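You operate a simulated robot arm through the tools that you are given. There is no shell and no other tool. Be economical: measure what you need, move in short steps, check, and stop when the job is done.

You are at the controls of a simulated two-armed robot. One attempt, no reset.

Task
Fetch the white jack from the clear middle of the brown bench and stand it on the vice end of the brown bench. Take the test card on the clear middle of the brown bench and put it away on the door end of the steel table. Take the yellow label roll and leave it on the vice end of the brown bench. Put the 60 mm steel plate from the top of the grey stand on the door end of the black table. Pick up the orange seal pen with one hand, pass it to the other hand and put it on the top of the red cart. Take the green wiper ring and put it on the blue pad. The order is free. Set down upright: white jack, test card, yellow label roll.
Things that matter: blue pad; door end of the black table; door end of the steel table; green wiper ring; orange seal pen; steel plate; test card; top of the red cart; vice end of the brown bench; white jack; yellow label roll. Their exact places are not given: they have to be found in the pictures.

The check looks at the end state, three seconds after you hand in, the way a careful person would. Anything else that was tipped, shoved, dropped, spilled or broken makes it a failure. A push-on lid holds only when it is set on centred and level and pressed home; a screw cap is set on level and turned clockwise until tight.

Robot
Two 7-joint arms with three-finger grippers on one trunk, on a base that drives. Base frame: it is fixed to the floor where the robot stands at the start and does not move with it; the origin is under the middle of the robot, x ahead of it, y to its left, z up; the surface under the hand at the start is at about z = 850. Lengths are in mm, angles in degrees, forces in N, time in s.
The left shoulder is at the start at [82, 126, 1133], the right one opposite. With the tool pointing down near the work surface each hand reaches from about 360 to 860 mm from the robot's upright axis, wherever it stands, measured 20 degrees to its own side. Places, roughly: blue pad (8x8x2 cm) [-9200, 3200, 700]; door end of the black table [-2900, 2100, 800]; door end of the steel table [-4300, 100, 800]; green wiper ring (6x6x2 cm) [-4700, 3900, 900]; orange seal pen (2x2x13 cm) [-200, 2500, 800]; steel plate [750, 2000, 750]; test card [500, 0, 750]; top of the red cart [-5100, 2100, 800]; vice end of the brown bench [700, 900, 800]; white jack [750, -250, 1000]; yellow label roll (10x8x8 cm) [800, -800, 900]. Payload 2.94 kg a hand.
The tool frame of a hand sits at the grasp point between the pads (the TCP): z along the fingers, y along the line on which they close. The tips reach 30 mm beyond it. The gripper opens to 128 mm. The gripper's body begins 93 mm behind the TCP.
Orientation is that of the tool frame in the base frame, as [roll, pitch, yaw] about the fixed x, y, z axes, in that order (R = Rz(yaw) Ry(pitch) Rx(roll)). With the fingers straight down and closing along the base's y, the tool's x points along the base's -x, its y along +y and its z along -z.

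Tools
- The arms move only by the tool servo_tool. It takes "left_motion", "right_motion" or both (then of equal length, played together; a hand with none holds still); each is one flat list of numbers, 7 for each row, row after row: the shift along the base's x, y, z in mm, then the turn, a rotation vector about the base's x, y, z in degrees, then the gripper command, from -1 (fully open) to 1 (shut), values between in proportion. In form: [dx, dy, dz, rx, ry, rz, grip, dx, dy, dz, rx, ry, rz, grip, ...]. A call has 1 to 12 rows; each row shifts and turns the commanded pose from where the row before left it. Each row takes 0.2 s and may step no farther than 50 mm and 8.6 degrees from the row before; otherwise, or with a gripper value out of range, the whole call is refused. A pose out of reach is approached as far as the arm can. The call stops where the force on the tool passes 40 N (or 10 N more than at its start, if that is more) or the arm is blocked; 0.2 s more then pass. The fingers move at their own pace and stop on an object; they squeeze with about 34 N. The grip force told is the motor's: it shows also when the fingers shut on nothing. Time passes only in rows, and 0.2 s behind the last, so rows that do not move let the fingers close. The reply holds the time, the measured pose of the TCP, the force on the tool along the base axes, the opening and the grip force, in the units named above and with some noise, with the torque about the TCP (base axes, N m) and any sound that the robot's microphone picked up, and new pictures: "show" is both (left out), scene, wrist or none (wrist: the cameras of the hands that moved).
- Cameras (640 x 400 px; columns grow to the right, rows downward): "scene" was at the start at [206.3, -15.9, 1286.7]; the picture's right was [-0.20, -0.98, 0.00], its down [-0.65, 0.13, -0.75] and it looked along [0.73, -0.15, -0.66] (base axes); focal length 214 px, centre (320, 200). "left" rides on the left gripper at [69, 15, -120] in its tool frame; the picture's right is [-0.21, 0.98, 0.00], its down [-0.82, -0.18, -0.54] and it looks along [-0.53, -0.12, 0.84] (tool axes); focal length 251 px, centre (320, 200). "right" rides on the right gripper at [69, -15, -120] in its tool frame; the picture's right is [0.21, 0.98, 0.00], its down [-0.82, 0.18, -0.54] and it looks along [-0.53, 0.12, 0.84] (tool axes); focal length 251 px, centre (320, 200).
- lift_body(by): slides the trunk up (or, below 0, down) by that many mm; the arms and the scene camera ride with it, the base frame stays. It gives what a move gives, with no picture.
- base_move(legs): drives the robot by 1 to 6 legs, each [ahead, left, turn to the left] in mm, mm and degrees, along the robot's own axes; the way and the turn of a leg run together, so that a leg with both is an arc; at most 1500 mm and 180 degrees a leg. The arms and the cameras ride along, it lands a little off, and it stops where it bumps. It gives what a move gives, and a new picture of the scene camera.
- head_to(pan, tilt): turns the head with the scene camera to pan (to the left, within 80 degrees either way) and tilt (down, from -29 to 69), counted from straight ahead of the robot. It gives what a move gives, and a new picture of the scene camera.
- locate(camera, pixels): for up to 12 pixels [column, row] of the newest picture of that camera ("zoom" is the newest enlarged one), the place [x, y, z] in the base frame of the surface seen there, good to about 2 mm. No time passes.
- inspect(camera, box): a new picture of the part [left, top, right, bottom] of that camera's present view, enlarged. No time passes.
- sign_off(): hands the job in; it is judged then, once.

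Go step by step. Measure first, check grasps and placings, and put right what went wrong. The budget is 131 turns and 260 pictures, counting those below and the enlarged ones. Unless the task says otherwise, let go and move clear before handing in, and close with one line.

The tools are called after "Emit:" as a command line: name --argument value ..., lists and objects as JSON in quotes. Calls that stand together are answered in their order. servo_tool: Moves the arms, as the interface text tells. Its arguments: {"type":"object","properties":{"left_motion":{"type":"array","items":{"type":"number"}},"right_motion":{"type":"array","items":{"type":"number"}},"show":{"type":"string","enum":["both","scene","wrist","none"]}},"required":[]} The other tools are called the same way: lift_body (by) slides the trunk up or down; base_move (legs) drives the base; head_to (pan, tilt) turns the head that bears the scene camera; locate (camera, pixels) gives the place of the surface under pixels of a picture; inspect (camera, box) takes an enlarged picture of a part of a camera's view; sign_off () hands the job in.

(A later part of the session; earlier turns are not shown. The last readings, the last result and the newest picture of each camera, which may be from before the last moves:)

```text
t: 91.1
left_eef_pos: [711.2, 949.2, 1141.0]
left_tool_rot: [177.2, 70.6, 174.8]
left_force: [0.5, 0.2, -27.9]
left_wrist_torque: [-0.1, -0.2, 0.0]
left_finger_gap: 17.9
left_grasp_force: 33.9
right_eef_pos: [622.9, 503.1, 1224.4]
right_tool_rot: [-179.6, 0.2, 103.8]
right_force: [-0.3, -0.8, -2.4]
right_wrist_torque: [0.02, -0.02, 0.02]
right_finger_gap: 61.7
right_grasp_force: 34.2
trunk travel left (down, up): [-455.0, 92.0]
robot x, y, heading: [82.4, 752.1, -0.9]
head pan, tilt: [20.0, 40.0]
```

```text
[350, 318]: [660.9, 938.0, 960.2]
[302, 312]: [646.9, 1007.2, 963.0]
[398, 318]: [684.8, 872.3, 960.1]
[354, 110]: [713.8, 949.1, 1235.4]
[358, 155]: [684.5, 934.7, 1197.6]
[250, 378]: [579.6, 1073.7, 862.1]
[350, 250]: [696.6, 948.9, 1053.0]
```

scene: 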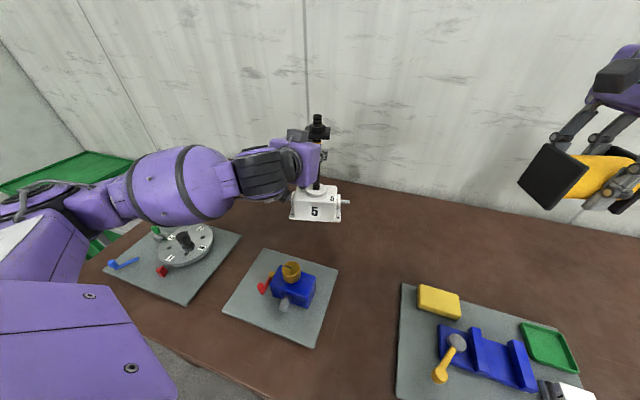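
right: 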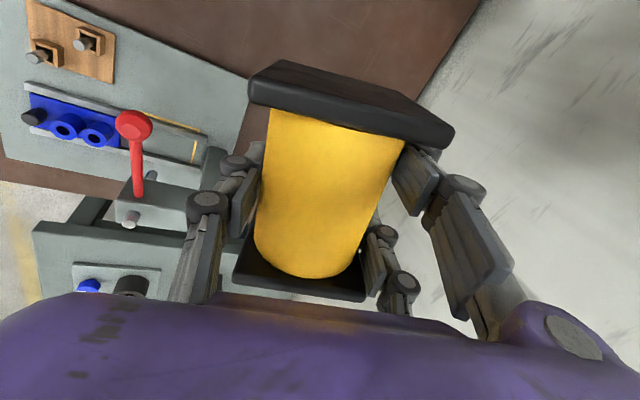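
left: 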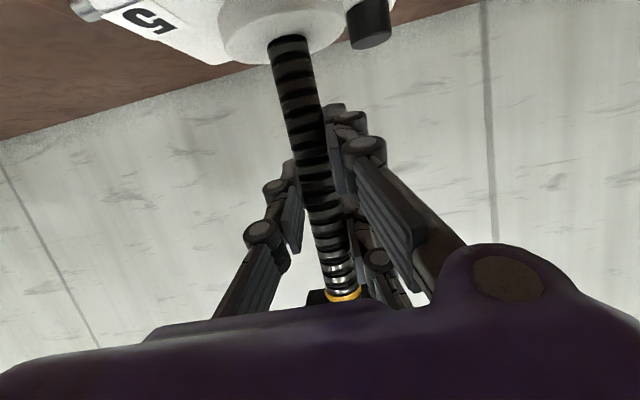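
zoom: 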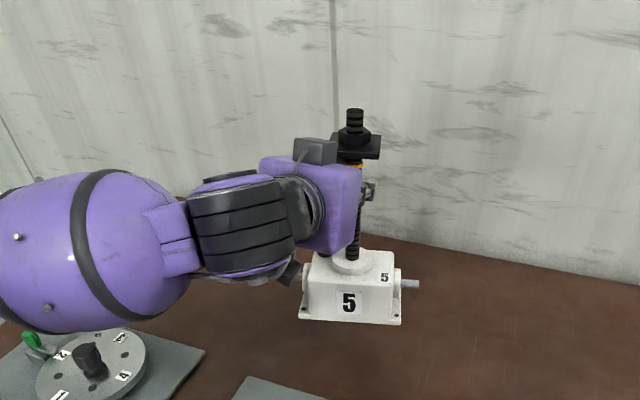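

The jack's base is at about z 957. I'll lower it 95 by the trunk and then in small steps until the force drops.

Emit:
lift_body --by -92

Emit:
lift_body --by -8

Emit:
lift_body --by -6

```text
t: 92.4
left_eef_pos: [711.6, 948.9, 1047.5]
left_tool_rot: [177.5, 70.3, 174.9]
left_force: [0.4, -0.2, -27.9]
left_wrist_torque: [0.0, -0.28, 0.01]
left_finger_gap: 17.7
left_grasp_force: 34.4
right_eef_pos: [623.1, 504.1, 1133.5]
right_tool_rot: [-179.6, 0.2, 103.8]
right_force: [0.2, 0.7, -2.7]
right_wrist_torque: [0.01, -0.01, 0.01]
right_finger_gap: 61.7
right_grasp_force: 34.1
trunk travel left (down, up): [-363.0, 184.0]
robot x, y, heading: [81.3, 752.7, -0.7]
head pan, tilt: [20.0, 40.0]
```

```text
t: 93.0
left_eef_pos: [711.4, 948.0, 1044.1]
left_tool_rot: [177.3, 71.1, 174.8]
left_force: [-4.6, 3.8, -5.4]
left_wrist_torque: [-0.77, -0.69, -0.09]
left_finger_gap: 17.9
left_grasp_force: 33.8
right_eef_pos: [622.4, 503.2, 1125.5]
right_tool_rot: [-179.6, 0.2, 103.8]
right_force: [1.0, 0.2, -2.2]
right_wrist_torque: [0.0, 0.02, 0.02]
right_finger_gap: 61.7
right_grasp_force: 33.8
trunk travel left (down, up): [-355.0, 192.0]
robot x, y, heading: [80.3, 753.6, -0.8]
head pan, tilt: [20.0, 40.0]
```

```text
t: 93.5
left_eef_pos: [708.5, 952.2, 1041.1]
left_tool_rot: [176.7, 71.5, 174.2]
left_force: [-10.4, 12.9, 23.1]
left_wrist_torque: [-0.26, -0.67, 0.07]
left_finger_gap: 19.0
left_grasp_force: 33.8
right_eef_pos: [618.9, 505.2, 1122.3]
right_tool_rot: [-179.8, 0.3, 103.8]
right_force: [-0.9, -0.4, -2.8]
right_wrist_torque: [-0.01, -0.03, 0.0]
right_finger_gap: 61.5
right_grasp_force: 34.2
trunk travel left (down, up): [-349.0, 198.0]
robot x, y, heading: [78.0, 755.0, -0.7]
head pan, tilt: [20.0, 40.0]
```

It is on the bench (push-back 23 N). I'll ease up 2 mm, open, and look.

Emit:
lift_body --by 2

Emit:
servo_tool --left_motion '[0, 0, 0, 0, 0, 0, 0.5, 0, 0, 0, 0, 0, 0, -0.2, 0, 0, 0, 0, 0, 0, -1, 0, 0, 0, 0, 0, 0, -1]' --show "both"

```text
t: 94.0
left_eef_pos: [708.4, 951.6, 1040.7]
left_tool_rot: [177.3, 71.1, 174.6]
left_force: [-11.4, 14.0, 20.4]
left_wrist_torque: [-0.11, -0.68, 0.1]
left_finger_gap: 18.7
left_grasp_force: 34.1
right_eef_pos: [618.8, 504.1, 1123.7]
right_tool_rot: [-179.7, 0.3, 103.9]
right_force: [0.1, -0.8, -1.7]
right_wrist_torque: [-0.01, 0.0, 0.01]
right_finger_gap: 61.5
right_grasp_force: 34.1
trunk travel left (down, up): [-351.0, 196.0]
robot x, y, heading: [83.4, 753.7, -0.8]
head pan, tilt: [20.0, 40.0]
```

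```text
t: 95.0
left_eef_pos: [709.7, 948.8, 1038.4]
left_tool_rot: [177.3, 70.7, 174.7]
left_force: [0.5, 1.0, -0.2]
left_wrist_torque: [0.02, 0.0, -0.02]
left_finger_gap: 128.0
left_grasp_force: 0.1
right_eef_pos: [621.5, 503.2, 1122.3]
right_tool_rot: [-179.6, 0.2, 103.7]
right_force: [-0.6, -0.2, -2.7]
right_wrist_torque: [-0.02, 0.0, -0.01]
right_finger_gap: 61.8
right_grasp_force: 33.8
trunk travel left (down, up): [-351.0, 196.0]
robot x, y, heading: [79.4, 754.4, -0.8]
head pan, tilt: [20.0, 40.0]
```

scene: 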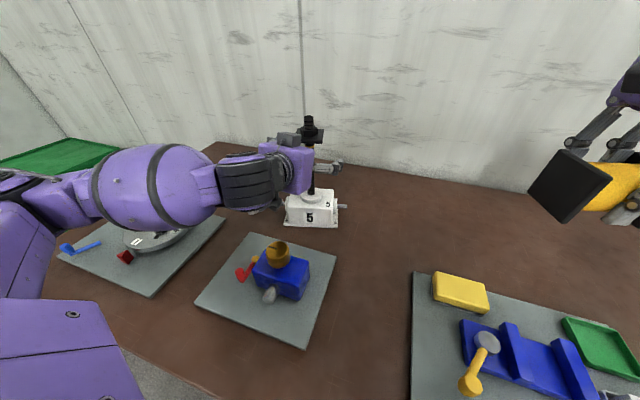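
left: 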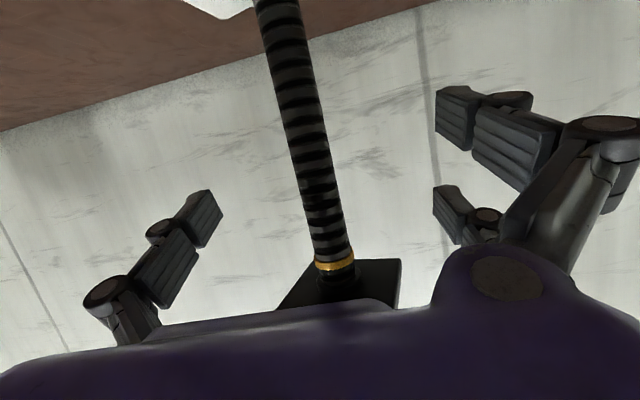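

The jack stands upright and free. I'll back straight off, then fold the left hand up to a downward pose.

Emit:
base_move --legs '[[-170, 0, 0]]'

Emit:
servo_tool --left_motion '[-5, 0, 20, 0, 7, 0, -1, -5, 0, 20, 0, 8, 0, -1, -5, 0, 20, 0, 8, 0, -1, -5, 0, 20, 0, 8, 0, -1, -5, 0, 20, 0, 8, 0, -1, -5, 0, 20, 0, 8, 0, -1, -5, 0, 20, 0, 8, 0, -1, -5, 0, 20, 0, 8, 0, -1, -5, 0, 20, 0, 8, 0, -1]' --show "scene"

```text
t: 96.5
left_eef_pos: [538.2, 951.4, 1039.4]
left_tool_rot: [177.2, 70.7, 174.6]
left_force: [-0.4, 0.3, -0.6]
left_wrist_torque: [0.02, 0.03, 0.01]
left_finger_gap: 127.6
left_grasp_force: 0.1
right_eef_pos: [449.7, 505.9, 1122.0]
right_tool_rot: [-179.7, 0.3, 103.8]
right_force: [-0.3, -0.5, -2.8]
right_wrist_torque: [-0.03, 0.0, -0.01]
right_finger_gap: 61.6
right_grasp_force: 33.5
trunk travel left (down, up): [-351.0, 196.0]
robot x, y, heading: [-89.2, 757.1, -0.7]
head pan, tilt: [20.0, 40.0]
```

scene: 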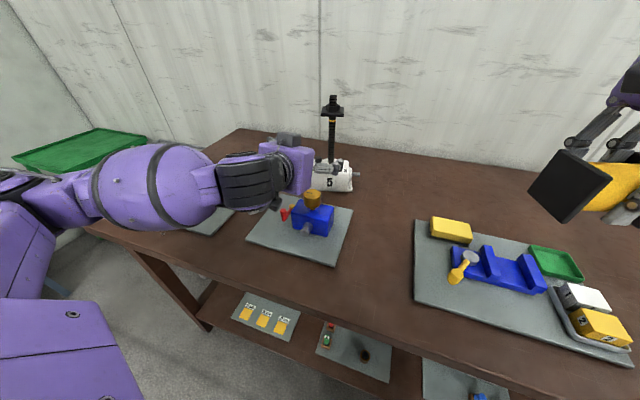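

```text
t: 98.5
left_eef_pos: [490.8, 948.8, 1219.4]
left_tool_rot: [-177.7, -0.3, 178.2]
left_force: [-0.3, -0.3, 0.2]
left_wrist_torque: [0.03, -0.01, -0.03]
left_finger_gap: 127.9
left_grasp_force: 0.1
right_eef_pos: [449.9, 504.8, 1121.0]
right_tool_rot: [-179.8, 0.3, 103.7]
right_force: [-0.3, -0.8, -2.5]
right_wrist_torque: [0.04, 0.04, -0.01]
right_finger_gap: 61.5
right_grasp_force: 33.9
trunk travel left (down, up): [-351.0, 196.0]
robot x, y, heading: [-90.4, 755.9, -0.7]
head pan, tilt: [20.0, 40.0]
```

scene: 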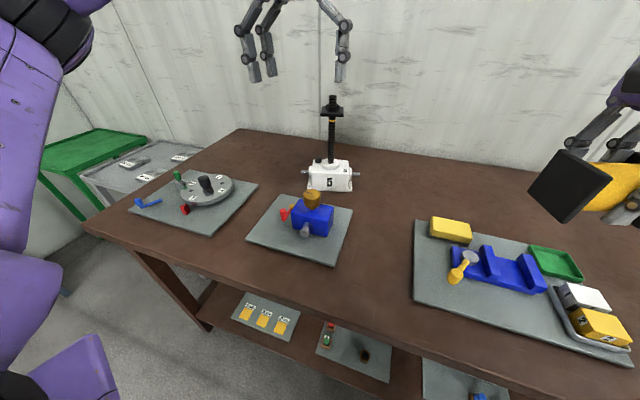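

The jack stands well on the vice end. Next I'll tuck the left hand back and drive to put the roll beside it at about (700,770).

Emit:
servo_tool --left_motion '[-40, 0, 0, 0, 0, 0, -1, -40, 0, 0, 0, 0, 0, -1, -30, 0, 0, 0, 0, 0, -1]' --show "none"

Emit:
base_move --legs '[[0, 200, 0], [150, 0, 0]]'

Emit:
servo_tool --right_motion '[25, 20, -15, 0, 0, 0, 1, 25, 20, -20, 0, 0, 0, 1, 20, 20, -20, 0, 0, 0, 1, 20, 15, -20, 0, 0, 0, 1, 10, 0, -20, 0, 0, 0, 1]' --show "both"

```text
t: 99.3
left_eef_pos: [382.9, 950.7, 1216.5]
left_tool_rot: [-177.7, -0.2, 178.3]
left_force: [-0.6, -0.3, 0.4]
left_wrist_torque: [-0.03, 0.01, 0.0]
left_finger_gap: 128.2
left_grasp_force: 0.1
right_eef_pos: [448.3, 506.3, 1121.6]
right_tool_rot: [-179.7, 0.1, 103.8]
right_force: [-1.0, -0.1, -2.1]
right_wrist_torque: [-0.03, -0.02, 0.0]
right_finger_gap: 61.7
right_grasp_force: 34.3
trunk travel left (down, up): [-351.0, 196.0]
robot x, y, heading: [-90.1, 756.9, -0.7]
head pan, tilt: [20.0, 40.0]
```

```text
t: 102.6
left_eef_pos: [535.3, 1144.9, 1215.6]
left_tool_rot: [-177.8, -0.1, 178.3]
left_force: [0.3, -0.6, 0.7]
left_wrist_torque: [0.01, 0.02, 0.03]
left_finger_gap: 128.0
left_grasp_force: 0.1
right_eef_pos: [600.7, 701.5, 1121.4]
right_tool_rot: [-179.6, 0.2, 103.8]
right_force: [-0.2, -0.4, -1.4]
right_wrist_torque: [-0.02, -0.01, 0.02]
right_finger_gap: 61.9
right_grasp_force: 33.7
trunk travel left (down, up): [-351.0, 196.0]
robot x, y, heading: [59.0, 949.8, -0.8]
head pan, tilt: [20.0, 40.0]
```

scene: 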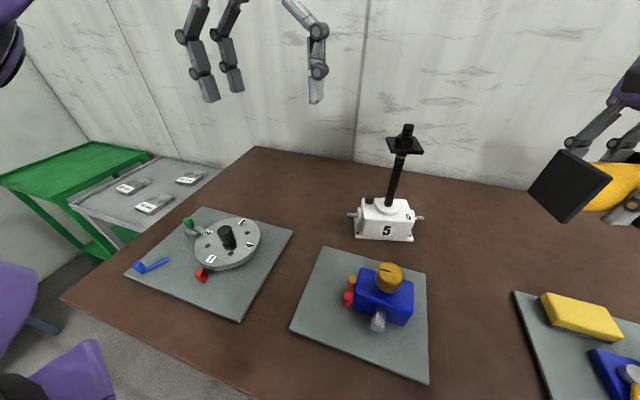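

```text
t: 103.8
left_eef_pos: [536.1, 1146.0, 1216.0]
left_tool_rot: [-177.7, -0.2, 178.2]
left_force: [0.6, 0.2, 0.0]
left_wrist_torque: [-0.02, 0.02, -0.01]
left_finger_gap: 128.1
left_grasp_force: 0.1
right_eef_pos: [682.3, 749.1, 1055.2]
right_tool_rot: [-179.7, 0.2, 103.6]
right_force: [-1.2, -0.1, -2.3]
right_wrist_torque: [0.0, 0.01, 0.02]
right_finger_gap: 61.4
right_grasp_force: 34.2
right hand out of reach, approached as far as the arm can: row 4, 5
trunk travel left (down, up): [-351.0, 196.0]
robot x, y, heading: [61.7, 950.0, -1.0]
head pan, tilt: [20.0, 40.0]
```

scene: 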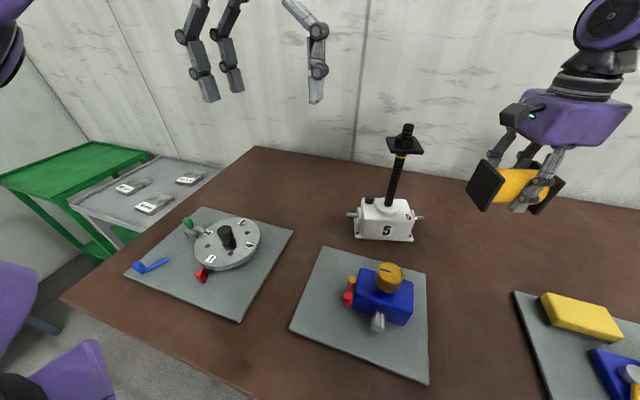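
right: 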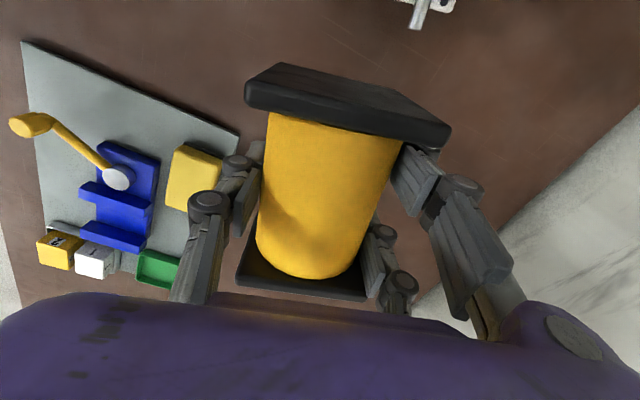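

The roll is above the bench at (682,749). I'll shift left 35 for margin, then lower by the trunk.

Emit:
servo_tool --right_motion '[-8, 0, 0, 0, 0, 0, 1]' --show "none"

Emit:
base_move --legs '[[0, 40, 0]]'

Emit:
lift_body --by -150

Emit:
inspect --camera "scene" --box '[400, 100, 640, 300]'

```text
t: 104.2
left_eef_pos: [535.2, 1145.4, 1216.8]
left_tool_rot: [-177.6, -0.1, 178.2]
left_force: [-0.6, -0.3, -0.7]
left_wrist_torque: [-0.03, -0.04, 0.02]
left_finger_gap: 127.8
left_grasp_force: 0.2
right_eef_pos: [674.1, 749.8, 1054.6]
right_tool_rot: [-179.7, 0.2, 103.7]
right_force: [0.3, -0.3, -2.5]
right_wrist_torque: [0.0, -0.02, -0.03]
right_finger_gap: 61.9
right_grasp_force: 34.5
trunk travel left (down, up): [-351.0, 196.0]
robot x, y, heading: [61.5, 948.8, -0.9]
head pan, tilt: [20.0, 40.0]
```

```text
t: 105.3
left_eef_pos: [537.8, 1185.9, 1216.2]
left_tool_rot: [-177.8, -0.2, 178.0]
left_force: [0.7, 1.0, -0.1]
left_wrist_torque: [-0.02, 0.03, 0.0]
left_finger_gap: 127.9
left_grasp_force: 0.1
right_eef_pos: [676.5, 789.0, 1054.6]
right_tool_rot: [-179.7, 0.2, 103.5]
right_force: [-0.8, 0.6, -2.7]
right_wrist_torque: [-0.04, -0.01, 0.01]
right_finger_gap: 61.7
right_grasp_force: 33.4
trunk travel left (down, up): [-351.0, 196.0]
robot x, y, heading: [61.9, 994.2, -0.8]
head pan, tilt: [20.0, 40.0]
```

scene: 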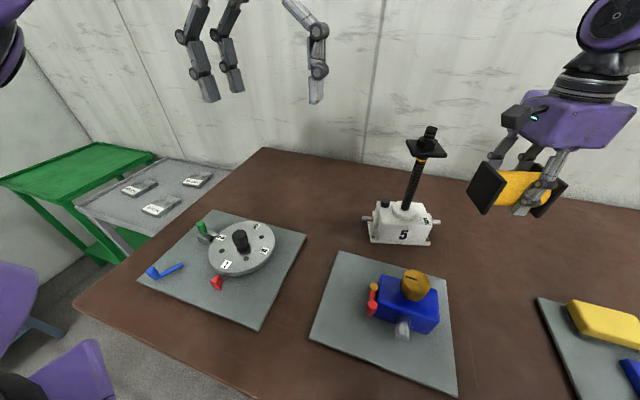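

```text
t: 107.0
left_eef_pos: [536.1, 1186.1, 1066.2]
left_tool_rot: [-177.7, 0.0, 178.2]
left_force: [-0.3, -0.4, -0.2]
left_wrist_torque: [-0.02, -0.02, -0.02]
left_finger_gap: 128.0
left_grasp_force: 0.1
right_eef_pos: [674.1, 789.5, 905.3]
right_tool_rot: [-179.6, 0.1, 103.6]
right_force: [0.0, -0.5, -1.7]
right_wrist_torque: [-0.01, -0.02, -0.01]
right_finger_gap: 61.8
right_grasp_force: 34.5
trunk travel left (down, up): [-201.0, 346.0]
robot x, y, heading: [61.3, 990.3, -1.0]
head pan, tilt: [20.0, 40.0]
```

```text
2.00 times, centred on (520, 200) of scene
```

zoom: 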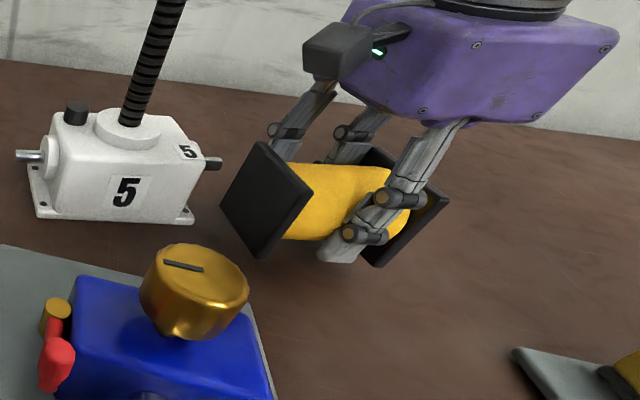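

Emit:
locate --camera "zoom" --pixels '[[262, 254], [223, 205], [259, 147], [308, 190], [376, 262], [443, 198]]'

```text
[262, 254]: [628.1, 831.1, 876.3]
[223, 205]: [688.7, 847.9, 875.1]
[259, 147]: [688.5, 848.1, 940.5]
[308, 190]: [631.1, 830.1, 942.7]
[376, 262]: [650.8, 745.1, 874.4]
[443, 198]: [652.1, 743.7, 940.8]
```

The roll is level with its bottom at about z 871. Lowering 21 mm and releasing.

Emit:
lift_body --by -18

Emit:
lift_body --by -3

```text
t: 107.7
left_eef_pos: [536.0, 1185.7, 1048.1]
left_tool_rot: [-177.6, -0.3, 178.1]
left_force: [-0.4, -0.1, 0.8]
left_wrist_torque: [0.0, 0.0, 0.0]
left_finger_gap: 128.2
left_grasp_force: 0.2
right_eef_pos: [675.8, 788.5, 886.5]
right_tool_rot: [-179.7, 0.1, 103.6]
right_force: [0.4, 0.9, -0.1]
right_wrist_torque: [0.18, -0.08, -0.04]
right_finger_gap: 62.9
right_grasp_force: 33.7
trunk travel left (down, up): [-183.0, 364.0]
robot x, y, heading: [61.0, 992.0, -0.8]
head pan, tilt: [20.0, 40.0]
```

```text
t: 108.2
left_eef_pos: [535.8, 1185.1, 1045.9]
left_tool_rot: [-177.7, 0.0, 178.0]
left_force: [0.3, -0.5, 0.2]
left_wrist_torque: [0.0, 0.02, -0.02]
left_finger_gap: 128.1
left_grasp_force: 0.1
right_eef_pos: [676.0, 789.0, 886.0]
right_tool_rot: [-180.0, 0.2, 103.7]
right_force: [3.6, -3.6, 18.1]
right_wrist_torque: [0.31, -0.05, 0.18]
right_finger_gap: 63.2
right_grasp_force: 34.1
trunk travel left (down, up): [-180.0, 367.0]
robot x, y, heading: [61.2, 989.9, -1.0]
head pan, tilt: [20.0, 40.0]
```

Emit:
servo_tool --right_motion '[0, 0, 0, 0, 0, 0, 0.2, 0, 0, 0, 0, 0, 0, -1, 0, 0, 0, 0, 0, 0, -1, 0, 0, 0, 0, 0, 0, -1]' --show "none"

Emit:
lift_body --by 200

Emit:
base_move --legs '[[-150, 0, 0]]'

```text
t: 109.2
left_eef_pos: [537.4, 1185.8, 1044.6]
left_tool_rot: [-177.7, -0.2, 178.0]
left_force: [-0.8, 0.1, 0.5]
left_wrist_torque: [0.0, -0.02, -0.01]
left_finger_gap: 128.1
left_grasp_force: 0.0
right_eef_pos: [675.2, 788.4, 883.8]
right_tool_rot: [-179.5, 0.1, 103.6]
right_force: [0.4, 0.0, 0.4]
right_wrist_torque: [0.01, 0.01, 0.02]
right_finger_gap: 127.9
right_grasp_force: 0.0
trunk travel left (down, up): [-180.0, 367.0]
robot x, y, heading: [62.2, 992.0, -1.1]
head pan, tilt: [20.0, 40.0]
```

```text
t: 111.4
left_eef_pos: [536.2, 1186.5, 1244.2]
left_tool_rot: [-177.8, -0.2, 178.1]
left_force: [0.1, 0.4, -0.9]
left_wrist_torque: [-0.01, 0.02, 0.03]
left_finger_gap: 128.0
left_grasp_force: 0.1
right_eef_pos: [675.8, 788.9, 1082.9]
right_tool_rot: [-179.6, 0.2, 103.6]
right_force: [0.5, 0.1, 0.4]
right_wrist_torque: [-0.01, 0.01, -0.01]
right_finger_gap: 128.2
right_grasp_force: 0.0
trunk travel left (down, up): [-380.0, 167.0]
robot x, y, heading: [61.1, 992.0, -0.9]
head pan, tilt: [20.0, 40.0]
```

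```text
t: 112.7
left_eef_pos: [387.8, 1188.7, 1244.1]
left_tool_rot: [-177.7, -0.2, 178.1]
left_force: [-0.9, 0.3, -0.1]
left_wrist_torque: [0.07, 0.02, 0.05]
left_finger_gap: 128.1
left_grasp_force: 0.1
right_eef_pos: [527.0, 792.2, 1083.1]
right_tool_rot: [-179.7, 0.2, 103.7]
right_force: [-0.5, -0.1, -0.1]
right_wrist_torque: [-0.01, 0.01, -0.01]
right_finger_gap: 128.1
right_grasp_force: 0.1
trunk travel left (down, up): [-380.0, 167.0]
robot x, y, heading: [-86.8, 995.7, -0.8]
head pan, tilt: [20.0, 40.0]
```

scene: 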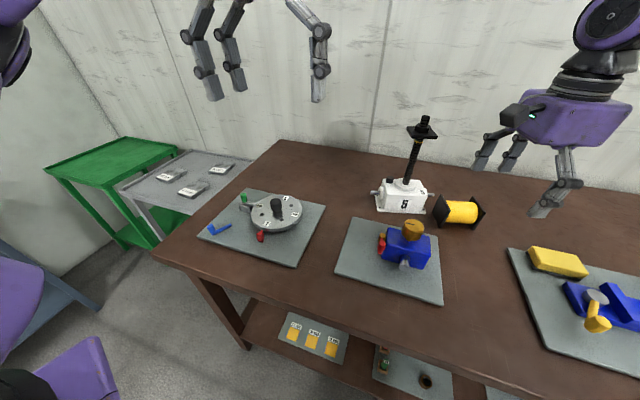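

The jack and the roll both stand on the vice end. A grey stand with three labelled plates sits at (200,175), so I'll look at it.

Emit:
locate --camera "scene" --pixels '[[172, 175], [193, 188], [221, 168], [110, 160], [200, 205], [135, 187], [40, 290]]'

Emit:
inspect --camera "scene" --box '[110, 130, 260, 230]'

Emit:
head_to --pan 75 --tilt 25

```text
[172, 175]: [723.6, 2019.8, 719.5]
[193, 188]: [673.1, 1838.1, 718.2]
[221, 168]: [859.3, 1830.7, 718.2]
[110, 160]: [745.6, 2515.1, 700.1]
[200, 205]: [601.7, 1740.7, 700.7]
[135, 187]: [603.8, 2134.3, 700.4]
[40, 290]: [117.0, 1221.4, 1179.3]
```

```text
4.00 times, centred on (185, 180) of scene
```

zoom: 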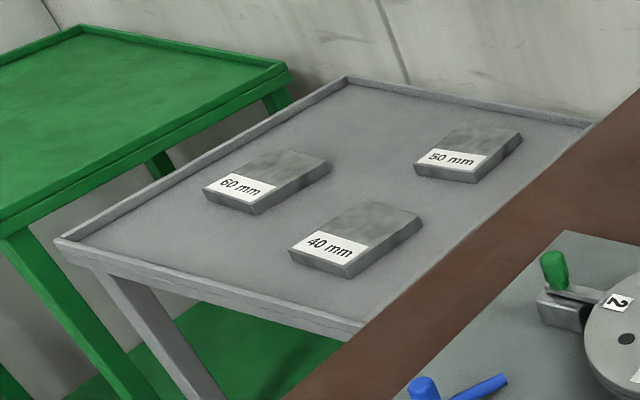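

```text
t: 114.0
left_eef_pos: [388.7, 1189.2, 1244.9]
left_tool_rot: [-177.7, -0.2, 178.3]
left_force: [0.2, 0.5, -0.5]
left_wrist_torque: [-0.03, 0.01, -0.01]
left_finger_gap: 128.0
left_grasp_force: 0.0
right_eef_pos: [526.4, 790.8, 1084.4]
right_tool_rot: [-179.7, 0.2, 103.7]
right_force: [-0.2, -0.8, 0.7]
right_wrist_torque: [-0.01, 0.01, -0.02]
right_finger_gap: 128.0
right_grasp_force: 0.0
trunk travel left (down, up): [-380.0, 167.0]
robot x, y, heading: [-89.6, 995.7, -1.1]
head pan, tilt: [75.0, 25.0]
```

scene: 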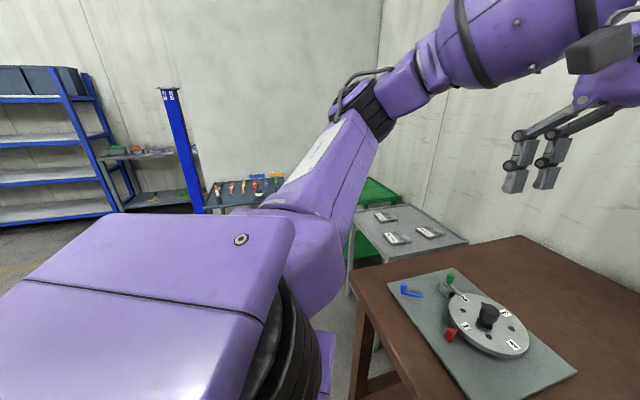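

Emit:
locate --camera "scene" --pixels '[[230, 186], [210, 195], [232, 207], [275, 180], [265, 176], [255, 186], [348, 290], [468, 242], [200, 215]]'

Emit:
inspect --camera "scene" --box '[190, 150, 310, 225]'

```text
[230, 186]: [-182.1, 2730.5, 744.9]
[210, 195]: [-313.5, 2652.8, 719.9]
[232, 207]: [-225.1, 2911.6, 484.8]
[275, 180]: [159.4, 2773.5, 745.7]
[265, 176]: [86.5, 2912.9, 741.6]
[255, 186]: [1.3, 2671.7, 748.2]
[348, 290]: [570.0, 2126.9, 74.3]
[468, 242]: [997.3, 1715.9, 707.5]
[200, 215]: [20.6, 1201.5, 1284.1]
```

```text
5.33 times, centred on (250, 188) of scene
```

zoom: 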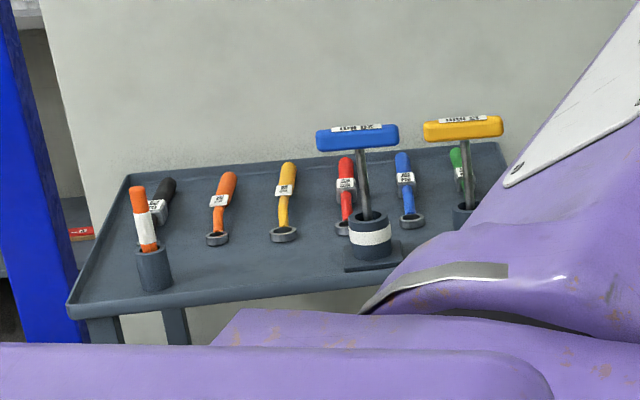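

The orange seal pen stands in a holder at the cart's left-front corner (zoom (145,215)), near (-230,2680). I'll back off, turn left 90° and drive up facing the cart.

Emit:
base_move --legs '[[-300, 0, 0], [0, 0, 90], [800, -200, 0]]'

Emit:
head_to --pan 0 --tilt 35

```text
t: 123.8
left_eef_pos: [-358.4, 2271.0, 1244.7]
left_tool_rot: [-177.6, -0.2, -92.1]
left_force: [-0.2, 0.1, -0.2]
left_wrist_torque: [0.01, 0.04, 0.0]
left_finger_gap: 128.0
left_grasp_force: 0.1
right_eef_pos: [39.0, 2407.4, 1084.7]
right_tool_rot: [-179.8, 0.3, -166.7]
right_force: [0.1, 0.4, -0.9]
right_wrist_torque: [0.0, 0.02, -0.01]
right_finger_gap: 128.1
right_grasp_force: 0.1
trunk travel left (down, up): [-380.0, 167.0]
robot x, y, heading: [-168.4, 1795.9, 88.7]
head pan, tilt: [75.0, 25.0]
```

scene: 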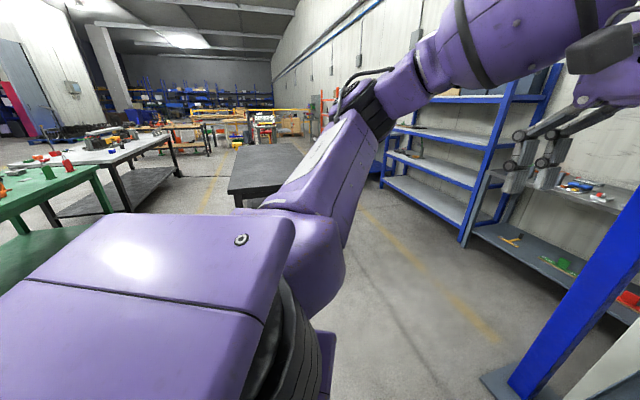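

```text
t: 125.3
left_eef_pos: [-358.0, 2270.3, 1245.5]
left_tool_rot: [-177.7, -0.2, -92.2]
left_force: [-0.7, 0.4, 0.3]
left_wrist_torque: [0.0, 0.0, 0.03]
left_finger_gap: 128.0
left_grasp_force: 0.1
right_eef_pos: [39.9, 2407.5, 1083.6]
right_tool_rot: [-179.7, 0.2, -166.6]
right_force: [-0.1, -0.1, 0.2]
right_wrist_torque: [0.02, 0.0, -0.01]
right_finger_gap: 127.9
right_grasp_force: 0.1
trunk travel left (down, up): [-380.0, 167.0]
robot x, y, heading: [-166.6, 1795.7, 88.7]
head pan, tilt: [0.0, 35.0]
```

scene: 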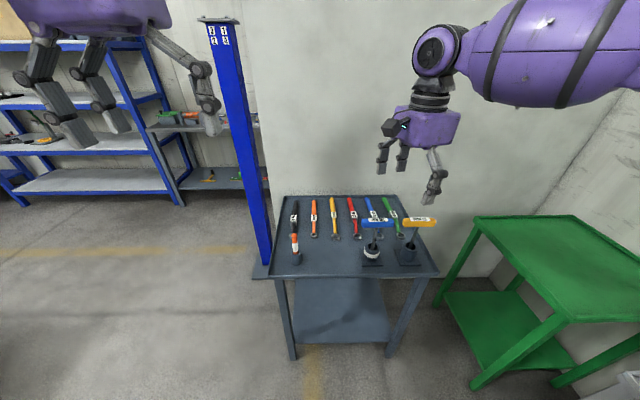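

Emit:
inspect --camera "scene" --box '[260, 190, 360, 290]'

Emit:
locate --camera "zoom" --pixels '[[211, 180], [213, 200], [215, 220], [217, 240], [218, 255], [220, 275], [218, 290], [110, 330], [210, 90], [330, 110]]'

Emit:
locate --camera "scene" --pixels '[[294, 235], [294, 240], [294, 246], [294, 252], [295, 257], [240, 150], [262, 265]]'

```text
4.00 times, centred on (310, 240) of scene
```

zoom: 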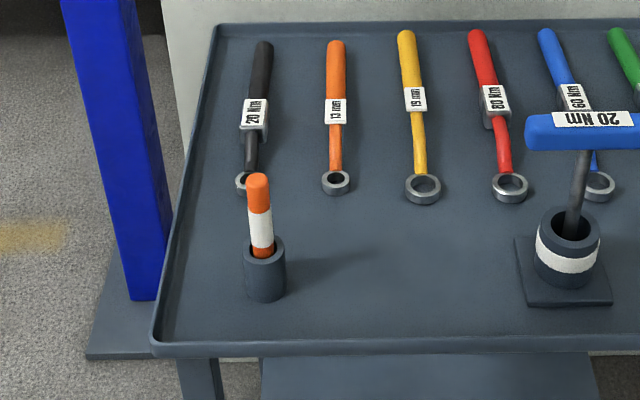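

```text
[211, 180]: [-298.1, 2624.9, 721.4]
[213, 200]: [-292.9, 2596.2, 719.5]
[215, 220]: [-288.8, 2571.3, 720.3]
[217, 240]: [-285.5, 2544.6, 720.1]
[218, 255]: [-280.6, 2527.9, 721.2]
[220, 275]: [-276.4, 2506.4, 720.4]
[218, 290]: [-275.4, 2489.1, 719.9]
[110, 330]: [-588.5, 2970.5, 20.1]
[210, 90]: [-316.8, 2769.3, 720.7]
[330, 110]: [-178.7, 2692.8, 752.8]
```

```text
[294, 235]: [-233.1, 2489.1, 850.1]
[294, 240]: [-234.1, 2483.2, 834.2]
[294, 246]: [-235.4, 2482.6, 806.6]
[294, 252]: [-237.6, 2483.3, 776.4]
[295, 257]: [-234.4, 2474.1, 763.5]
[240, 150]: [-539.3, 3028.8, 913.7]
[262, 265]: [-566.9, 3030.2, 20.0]
```

The pen's axis is near (-234,2490) with its top at z≈850 and the holder's rim at z≈775. I'll bring the left hand over it.

Emit:
servo_tool --left_motion '[15.5, 27.6, -35, 0, 2.4, 0, -1, 15.5, 27.6, -35, 0, 0, 0, -1, 15.5, 27.6, -35, 0, 0, 0, -1, 15.5, 27.6, -35, 0, 0, 0, -1, 15.5, 27.6, -35, 0, 0, 0, -1, 15.5, 27.6, -35, 0, 0, 0, -1, 15.5, 27.6, -35, 0, 0, 0, -1, 15.5, 27.6, -35, 0, 0, 0, -1]' --show "wrist"

```text
t: 127.1
left_eef_pos: [-233.2, 2491.9, 962.8]
left_tool_rot: [179.8, -0.3, -92.2]
left_force: [0.5, -0.2, -0.2]
left_wrist_torque: [-0.08, 0.0, -0.01]
left_finger_gap: 127.9
left_grasp_force: 0.0
right_eef_pos: [40.8, 2408.8, 1083.2]
right_tool_rot: [-179.6, 0.1, -166.6]
right_force: [-0.1, 0.1, -0.2]
right_wrist_torque: [-0.03, 0.04, 0.0]
right_finger_gap: 128.1
right_grasp_force: 0.0
trunk travel left (down, up): [-380.0, 167.0]
robot x, y, heading: [-167.2, 1800.0, 89.3]
head pan, tilt: [0.0, 35.0]
```

left: 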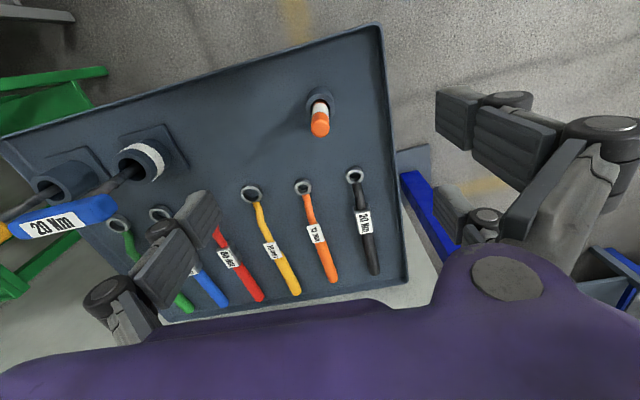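

Emit:
locate --camera "left" --pixels '[[321, 130], [316, 115], [320, 100], [110, 210], [143, 160], [185, 210], [60, 220], [322, 122]]'

```text
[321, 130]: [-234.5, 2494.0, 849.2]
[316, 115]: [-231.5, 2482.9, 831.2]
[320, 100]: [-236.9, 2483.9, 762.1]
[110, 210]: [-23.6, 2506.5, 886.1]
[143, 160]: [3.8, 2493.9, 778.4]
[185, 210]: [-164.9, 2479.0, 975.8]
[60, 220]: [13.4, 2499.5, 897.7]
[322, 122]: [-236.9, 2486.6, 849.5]
```

The pen top is right under the TCP. I'll descend to z≈826 and close.

Emit:
servo_tool --left_motion '[-2, 0, -40, 0, 0, 0, -1, 0, 0, -40, 0, 0, 0, -1, 0, 0, -40, 0, 0, 0, -0.5, 0, 0, -17, 0, 0, 0, -0.2, 0, 0, 0, 0, 0, 0, 0.5, 0, 0, 0, 0, 0, 0, 1, 0, 0, 0, 0, 0, 0, 1]' --show "wrist"

```text
t: 128.7
left_eef_pos: [-226.8, 2490.9, 826.8]
left_tool_rot: [-179.6, -0.3, -92.7]
left_force: [22.3, -0.7, -4.1]
left_wrist_torque: [-0.01, -0.39, 0.0]
left_finger_gap: 0.2
left_grasp_force: 11.7
right_eef_pos: [43.8, 2408.0, 1082.6]
right_tool_rot: [-179.7, 0.1, -166.8]
right_force: [1.0, -0.3, 0.1]
right_wrist_torque: [0.01, 0.03, 0.02]
right_finger_gap: 128.1
right_grasp_force: 0.1
trunk travel left (down, up): [-380.0, 167.0]
robot x, y, heading: [-171.3, 1797.3, 88.6]
head pan, tilt: [0.0, 35.0]
```

left: 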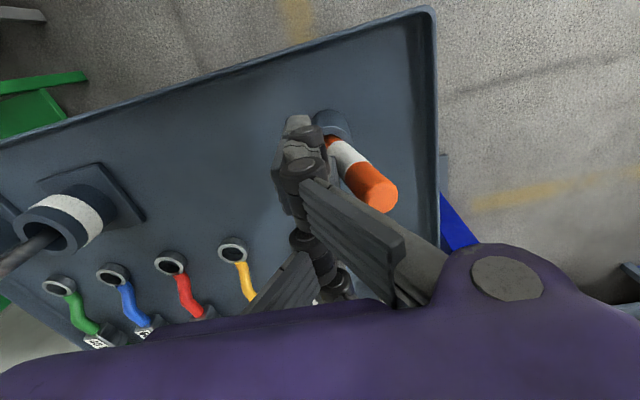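

The fingers shut with the pen outside on the -x side, leaning on the hand (22 N). I'll back off +x and rise straight up while still closed, then look.

Emit:
servo_tool --left_motion '[8, 0, 0, 0, 0, 0, 1, 8, 0, 5, 0, 0, 0, 1, 0, 0, 40, 0, 0, 0, 1, 0, 0, 40, 0, 0, 0, 1]' --show "both"

Emit:
inspect --camera "scene" --box '[240, 180, 360, 290]'

```text
t: 129.7
left_eef_pos: [-219.4, 2491.2, 912.5]
left_tool_rot: [179.8, -0.4, -92.1]
left_force: [-0.3, -0.4, 0.6]
left_wrist_torque: [0.0, 0.03, -0.01]
left_finger_gap: 0.1
left_grasp_force: 2.8
right_eef_pos: [39.8, 2407.0, 1085.2]
right_tool_rot: [-179.6, 0.2, -166.8]
right_force: [0.7, -0.8, 0.2]
right_wrist_torque: [0.03, 0.02, 0.0]
right_finger_gap: 128.1
right_grasp_force: 0.1
trunk travel left (down, up): [-380.0, 167.0]
robot x, y, heading: [-167.2, 1795.3, 89.1]
head pan, tilt: [0.0, 35.0]
```

scene: 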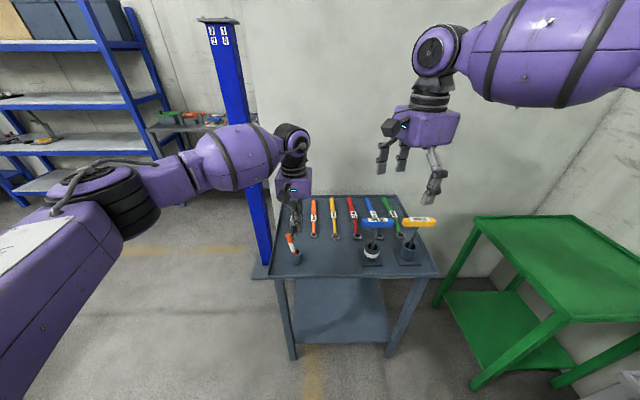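
left: 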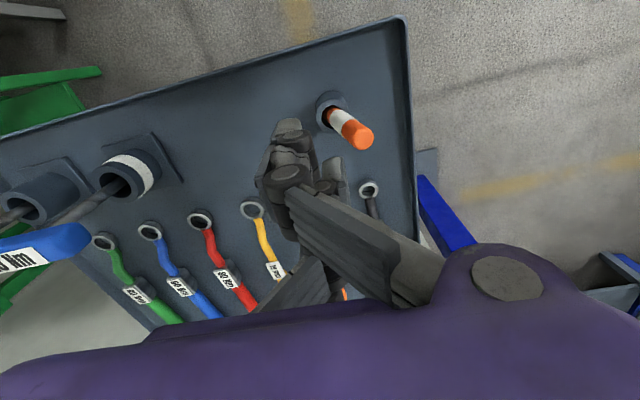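

```text
3.64 times, centred on (300, 235) of scene
```

zoom: 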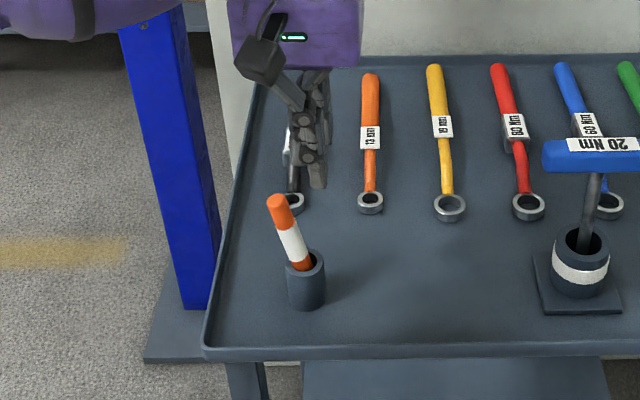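

The pen now leans toward -x in its loose holder. The hand has one finger opposing a pair, so a thin upright pen slips between the pair. It needs a grip with the hand sideways, the pen lying across all three fingers. I'll raise the left hand and turn it to point inward, to +x.

Emit:
servo_tool --left_motion '[-5, -10, 45, 0, 0, 0, 1, -8, -15, 45, 0, 0, 0, 0, -8, -15, 40, 4.6, -4.6, -4.6, -1, -8, -15, 20, 4.6, -4.6, -4.6, -1, -8, -15, 0, 4.6, -4.6, -4.6, -1, -8, -15, 0, 4.6, -4.6, -4.6, -1, -8, -15, 0, 4.6, -4.6, -4.6, -1, -8, -10, 0, 4.6, -4.6, -4.6, -1, -8, 0, 0, 4.6, -4.6, -4.6, -1, -8, 0, 0, 4.6, -4.6, -4.6, -1, -8, 0, 0, 4.6, -4.6, -4.6, -1, -8, 0, 0, 4.6, -4.6, -4.6, -1]' --show "none"

Emit:
servo_tool --left_motion '[0, 0, 0, 4.6, -4.6, -4.6, -1, 0, 0, 0, 4.6, -4.6, -4.6, -1, 0, 0, 0, 4.6, -4.6, -4.6, -1, 0, 0, 0, 4.6, -4.6, -4.6, -1, 0, 0, 0, 4.6, -4.6, -4.6, -1]' --show "scene"

```text
t: 132.3
left_eef_pos: [-299.7, 2379.5, 1060.8]
left_tool_rot: [-154.0, 45.2, -120.2]
left_force: [-0.6, -0.1, -0.4]
left_wrist_torque: [0.0, -0.02, 0.0]
left_finger_gap: 127.9
left_grasp_force: 0.0
left hand out of reach, approached as far as the arm can: row 11, 12
right_eef_pos: [38.4, 2406.9, 1084.6]
right_tool_rot: [-179.7, 0.2, -166.7]
right_force: [0.2, 0.8, -0.1]
right_wrist_torque: [0.0, -0.01, 0.01]
right_finger_gap: 128.0
right_grasp_force: 0.2
trunk travel left (down, up): [-380.0, 167.0]
robot x, y, heading: [-170.8, 1795.9, 89.0]
head pan, tilt: [0.0, 35.0]
```

```text
t: 133.5
left_eef_pos: [-300.6, 2381.8, 1061.7]
left_tool_rot: [-154.0, 45.2, -120.2]
left_force: [0.3, 0.6, 0.5]
left_wrist_torque: [-0.01, 0.01, 0.02]
left_finger_gap: 128.0
left_grasp_force: 0.0
left hand out of reach, approached as far as the arm can: row 1, 2, 3, 4, 5
right_eef_pos: [39.5, 2407.3, 1083.6]
right_tool_rot: [-179.7, 0.2, -166.8]
right_force: [-0.1, 0.3, -0.2]
right_wrist_torque: [0.0, 0.0, 0.01]
right_finger_gap: 128.1
right_grasp_force: 0.1
trunk travel left (down, up): [-380.0, 167.0]
robot x, y, heading: [-165.2, 1793.6, 88.8]
head pan, tilt: [0.0, 35.0]
```

scene: 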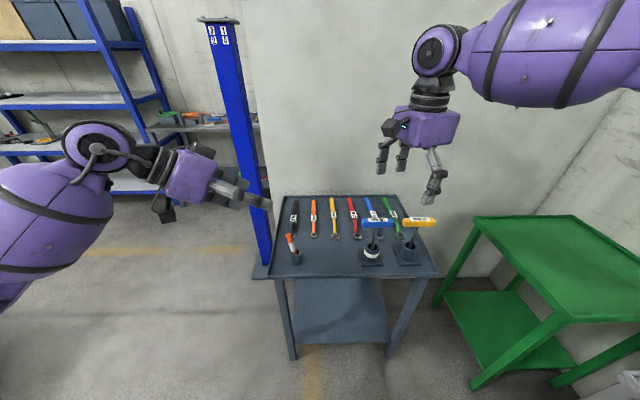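

The pure inward pose is at its limit. I'll use a half-inward (45°) pose for the left hand and pull the right hand back, clear of the cart, before lowering the trunk.

Emit:
servo_tool --left_motion '[0, 0, 10, 6.2, -1.5, 1.7, -1, 0, 0, 10, 6.2, -1.5, 1.7, -1, 0, 0, 10, 6.2, -1.5, 1.7, -1, 0, 0, 10, 6.2, -1.5, 1.7, -1, 0, 0, 10, 6.2, -1.5, 1.7, -1]' --right_motion '[4, -40, 20, 0, 0, 0, -1, 4, -40, 20, 0, 0, 0, -1, 4, -40, 20, 0, 0, 0, -1, 4, -40, 20, 0, 0, 0, -1, 4, -40, 20, 0, 0, 0, -1]' --show "none"

Emit:
lift_body --by -180

Emit:
servo_tool --left_motion '[0, 0, 0, 2, 0, 0, -1, 0, 0, 0, 2, 0, 0, -1]' --show "both"

```text
t: 134.7
left_eef_pos: [-299.6, 2378.9, 1108.4]
left_tool_rot: [-174.2, 72.5, -130.1]
left_force: [-0.7, 0.5, 0.3]
left_wrist_torque: [0.02, -0.01, 0.03]
left_finger_gap: 128.0
left_grasp_force: 0.1
left hand out of reach, approached as far as the arm can: row 1
right_eef_pos: [58.8, 2201.1, 1185.7]
right_tool_rot: [-179.7, 0.1, -166.7]
right_force: [1.3, -1.6, 0.3]
right_wrist_torque: [0.03, -0.02, -0.01]
right_finger_gap: 128.2
right_grasp_force: 0.1
trunk travel left (down, up): [-380.0, 167.0]
robot x, y, heading: [-167.3, 1797.0, 88.5]
head pan, tilt: [0.0, 35.0]
```

```text
t: 136.7
left_eef_pos: [-298.3, 2380.7, 928.0]
left_tool_rot: [-174.0, 72.3, -129.7]
left_force: [-0.7, -0.4, -0.3]
left_wrist_torque: [0.02, -0.01, 0.0]
left_finger_gap: 128.2
left_grasp_force: 0.1
right_eef_pos: [59.4, 2206.6, 1003.9]
right_tool_rot: [-179.6, 0.2, -166.6]
right_force: [0.2, -0.6, 0.1]
right_wrist_torque: [-0.01, -0.02, -0.02]
right_finger_gap: 127.9
right_grasp_force: 0.0
trunk travel left (down, up): [-200.0, 347.0]
robot x, y, heading: [-164.8, 1794.9, 88.8]
head pan, tilt: [0.0, 35.0]
```

```text
t: 137.3
left_eef_pos: [-298.2, 2381.2, 927.4]
left_tool_rot: [176.2, 75.1, -139.3]
left_force: [-0.1, -0.5, 0.2]
left_wrist_torque: [0.03, 0.02, 0.01]
left_finger_gap: 127.6
left_grasp_force: 0.2
right_eef_pos: [59.8, 2207.9, 1004.3]
right_tool_rot: [-179.6, 0.1, -166.7]
right_force: [-0.8, 0.2, -0.6]
right_wrist_torque: [-0.01, -0.02, -0.02]
right_finger_gap: 127.9
right_grasp_force: 0.0
trunk travel left (down, up): [-200.0, 347.0]
robot x, y, heading: [-167.6, 1801.0, 89.0]
head pan, tilt: [0.0, 35.0]
```

scene: 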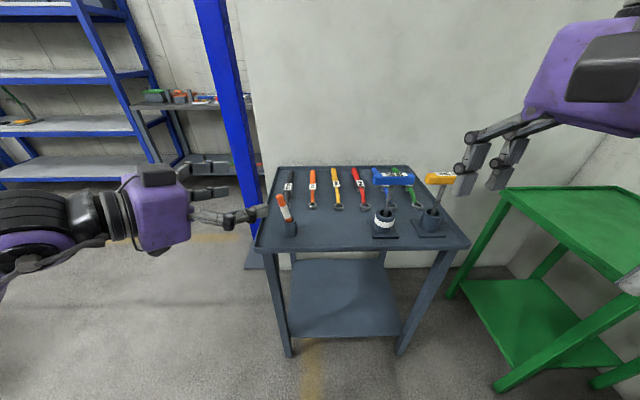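
left: 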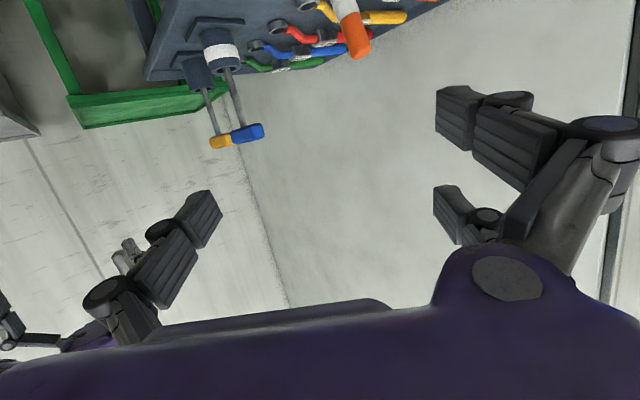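

Good: the left hand points half-inward, 15° down. I'll locate the leaning pen.

Emit:
inspect --camera "scene" --box '[250, 180, 330, 245]'

Emit:
locate --camera "zoom" --pixels '[[237, 115], [250, 145], [262, 170], [275, 205], [305, 240], [305, 265], [310, 290], [345, 265], [272, 265]]'

```text
6.15 times, centred on (290, 212) of scene
```

zoom: 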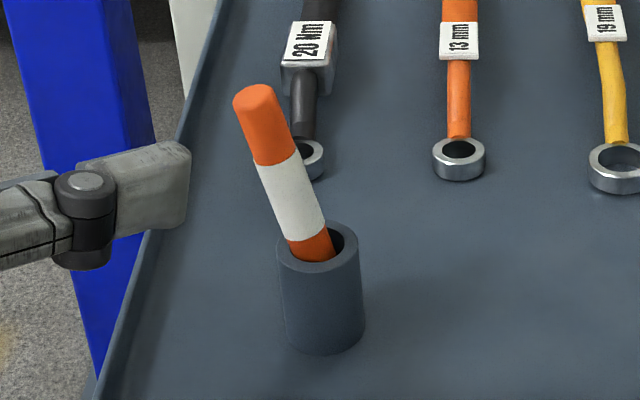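

```text
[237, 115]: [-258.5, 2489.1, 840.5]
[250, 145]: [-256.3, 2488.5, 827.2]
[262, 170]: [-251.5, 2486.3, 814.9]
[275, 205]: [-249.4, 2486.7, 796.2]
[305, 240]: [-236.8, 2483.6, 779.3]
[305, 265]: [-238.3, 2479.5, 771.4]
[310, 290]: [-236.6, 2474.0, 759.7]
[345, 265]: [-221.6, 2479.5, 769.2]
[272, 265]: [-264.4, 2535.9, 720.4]
```

Pen mid is at about (-247,2491,815). I'll go to a standoff behind it along the tool direction, then advance so the pen sits near the fingertips.

Emit:
servo_tool --left_motion '[-9, 14.3, -34, 0, 0, 0, -1, -9, 14.3, -34, 0, 0, 0, -1, -9, 14.3, -33, 0, 0, 0, -1]' --show "both"

```text
t: 138.1
left_eef_pos: [-323.4, 2425.2, 827.0]
left_tool_rot: [176.2, 75.2, -139.3]
left_force: [-1.7, 0.4, -0.5]
left_wrist_torque: [0.02, -0.02, -0.02]
left_finger_gap: 127.9
left_grasp_force: 0.1
right_eef_pos: [59.3, 2207.7, 1002.6]
right_tool_rot: [-179.6, 0.2, -166.6]
right_force: [-0.2, 0.4, 0.1]
right_wrist_torque: [-0.05, 0.0, 0.07]
right_finger_gap: 127.9
right_grasp_force: 0.2
trunk travel left (down, up): [-200.0, 347.0]
robot x, y, heading: [-165.4, 1797.4, 89.0]
head pan, tilt: [0.0, 35.0]
```

scene: 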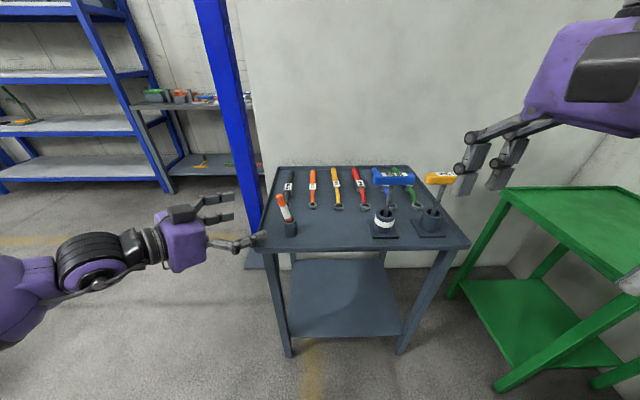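
left: 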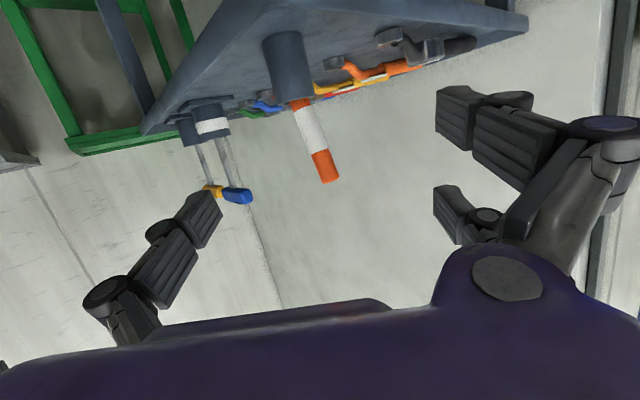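

The pen is centred between the fingers (col ~315). Advance and close.

Emit:
servo_tool --left_motion '[22.5, 19.3, 0, 0, 0, 0, -1, 22.5, 19.3, 0, 0, 0, 0, -1, 22, 18.5, 0, 0, 0, 0, -1, 0, 0, 0, 0, 0, 0, -0.2, 0, 0, 0, 0, 0, 0, 0.4, 0, 0, 0, 0, 0, 0, 1, 0, 0, 0, 0, 0, 0, 1]' --show "both"

```text
t: 139.7
left_eef_pos: [-255.5, 2478.3, 827.6]
left_tool_rot: [176.9, 75.2, -138.7]
left_force: [8.6, -4.4, -0.4]
left_wrist_torque: [-0.44, -0.47, -0.24]
left_finger_gap: 17.7
left_grasp_force: 28.8
right_eef_pos: [60.8, 2207.3, 1004.0]
right_tool_rot: [-179.6, 0.2, -166.8]
right_force: [0.0, -0.2, -0.6]
right_wrist_torque: [0.03, -0.01, -0.02]
right_finger_gap: 127.9
right_grasp_force: 0.0
trunk travel left (down, up): [-200.0, 347.0]
robot x, y, heading: [-169.2, 1801.1, 88.9]
head pan, tilt: [0.0, 35.0]
```

scene: 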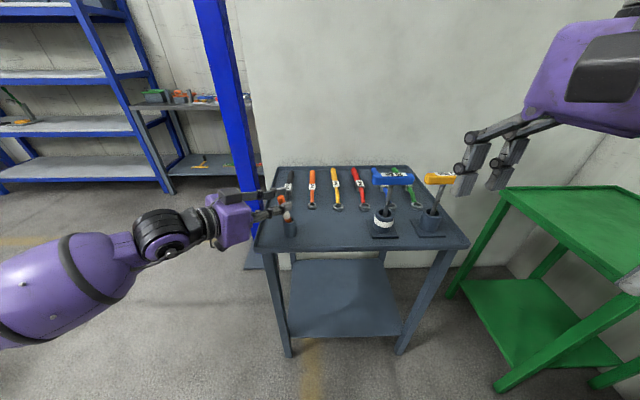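
left: 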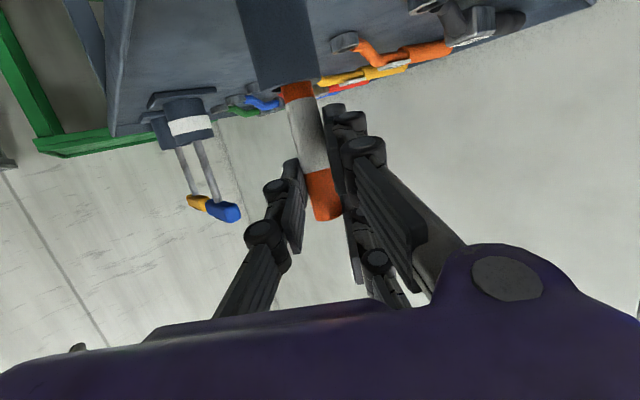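

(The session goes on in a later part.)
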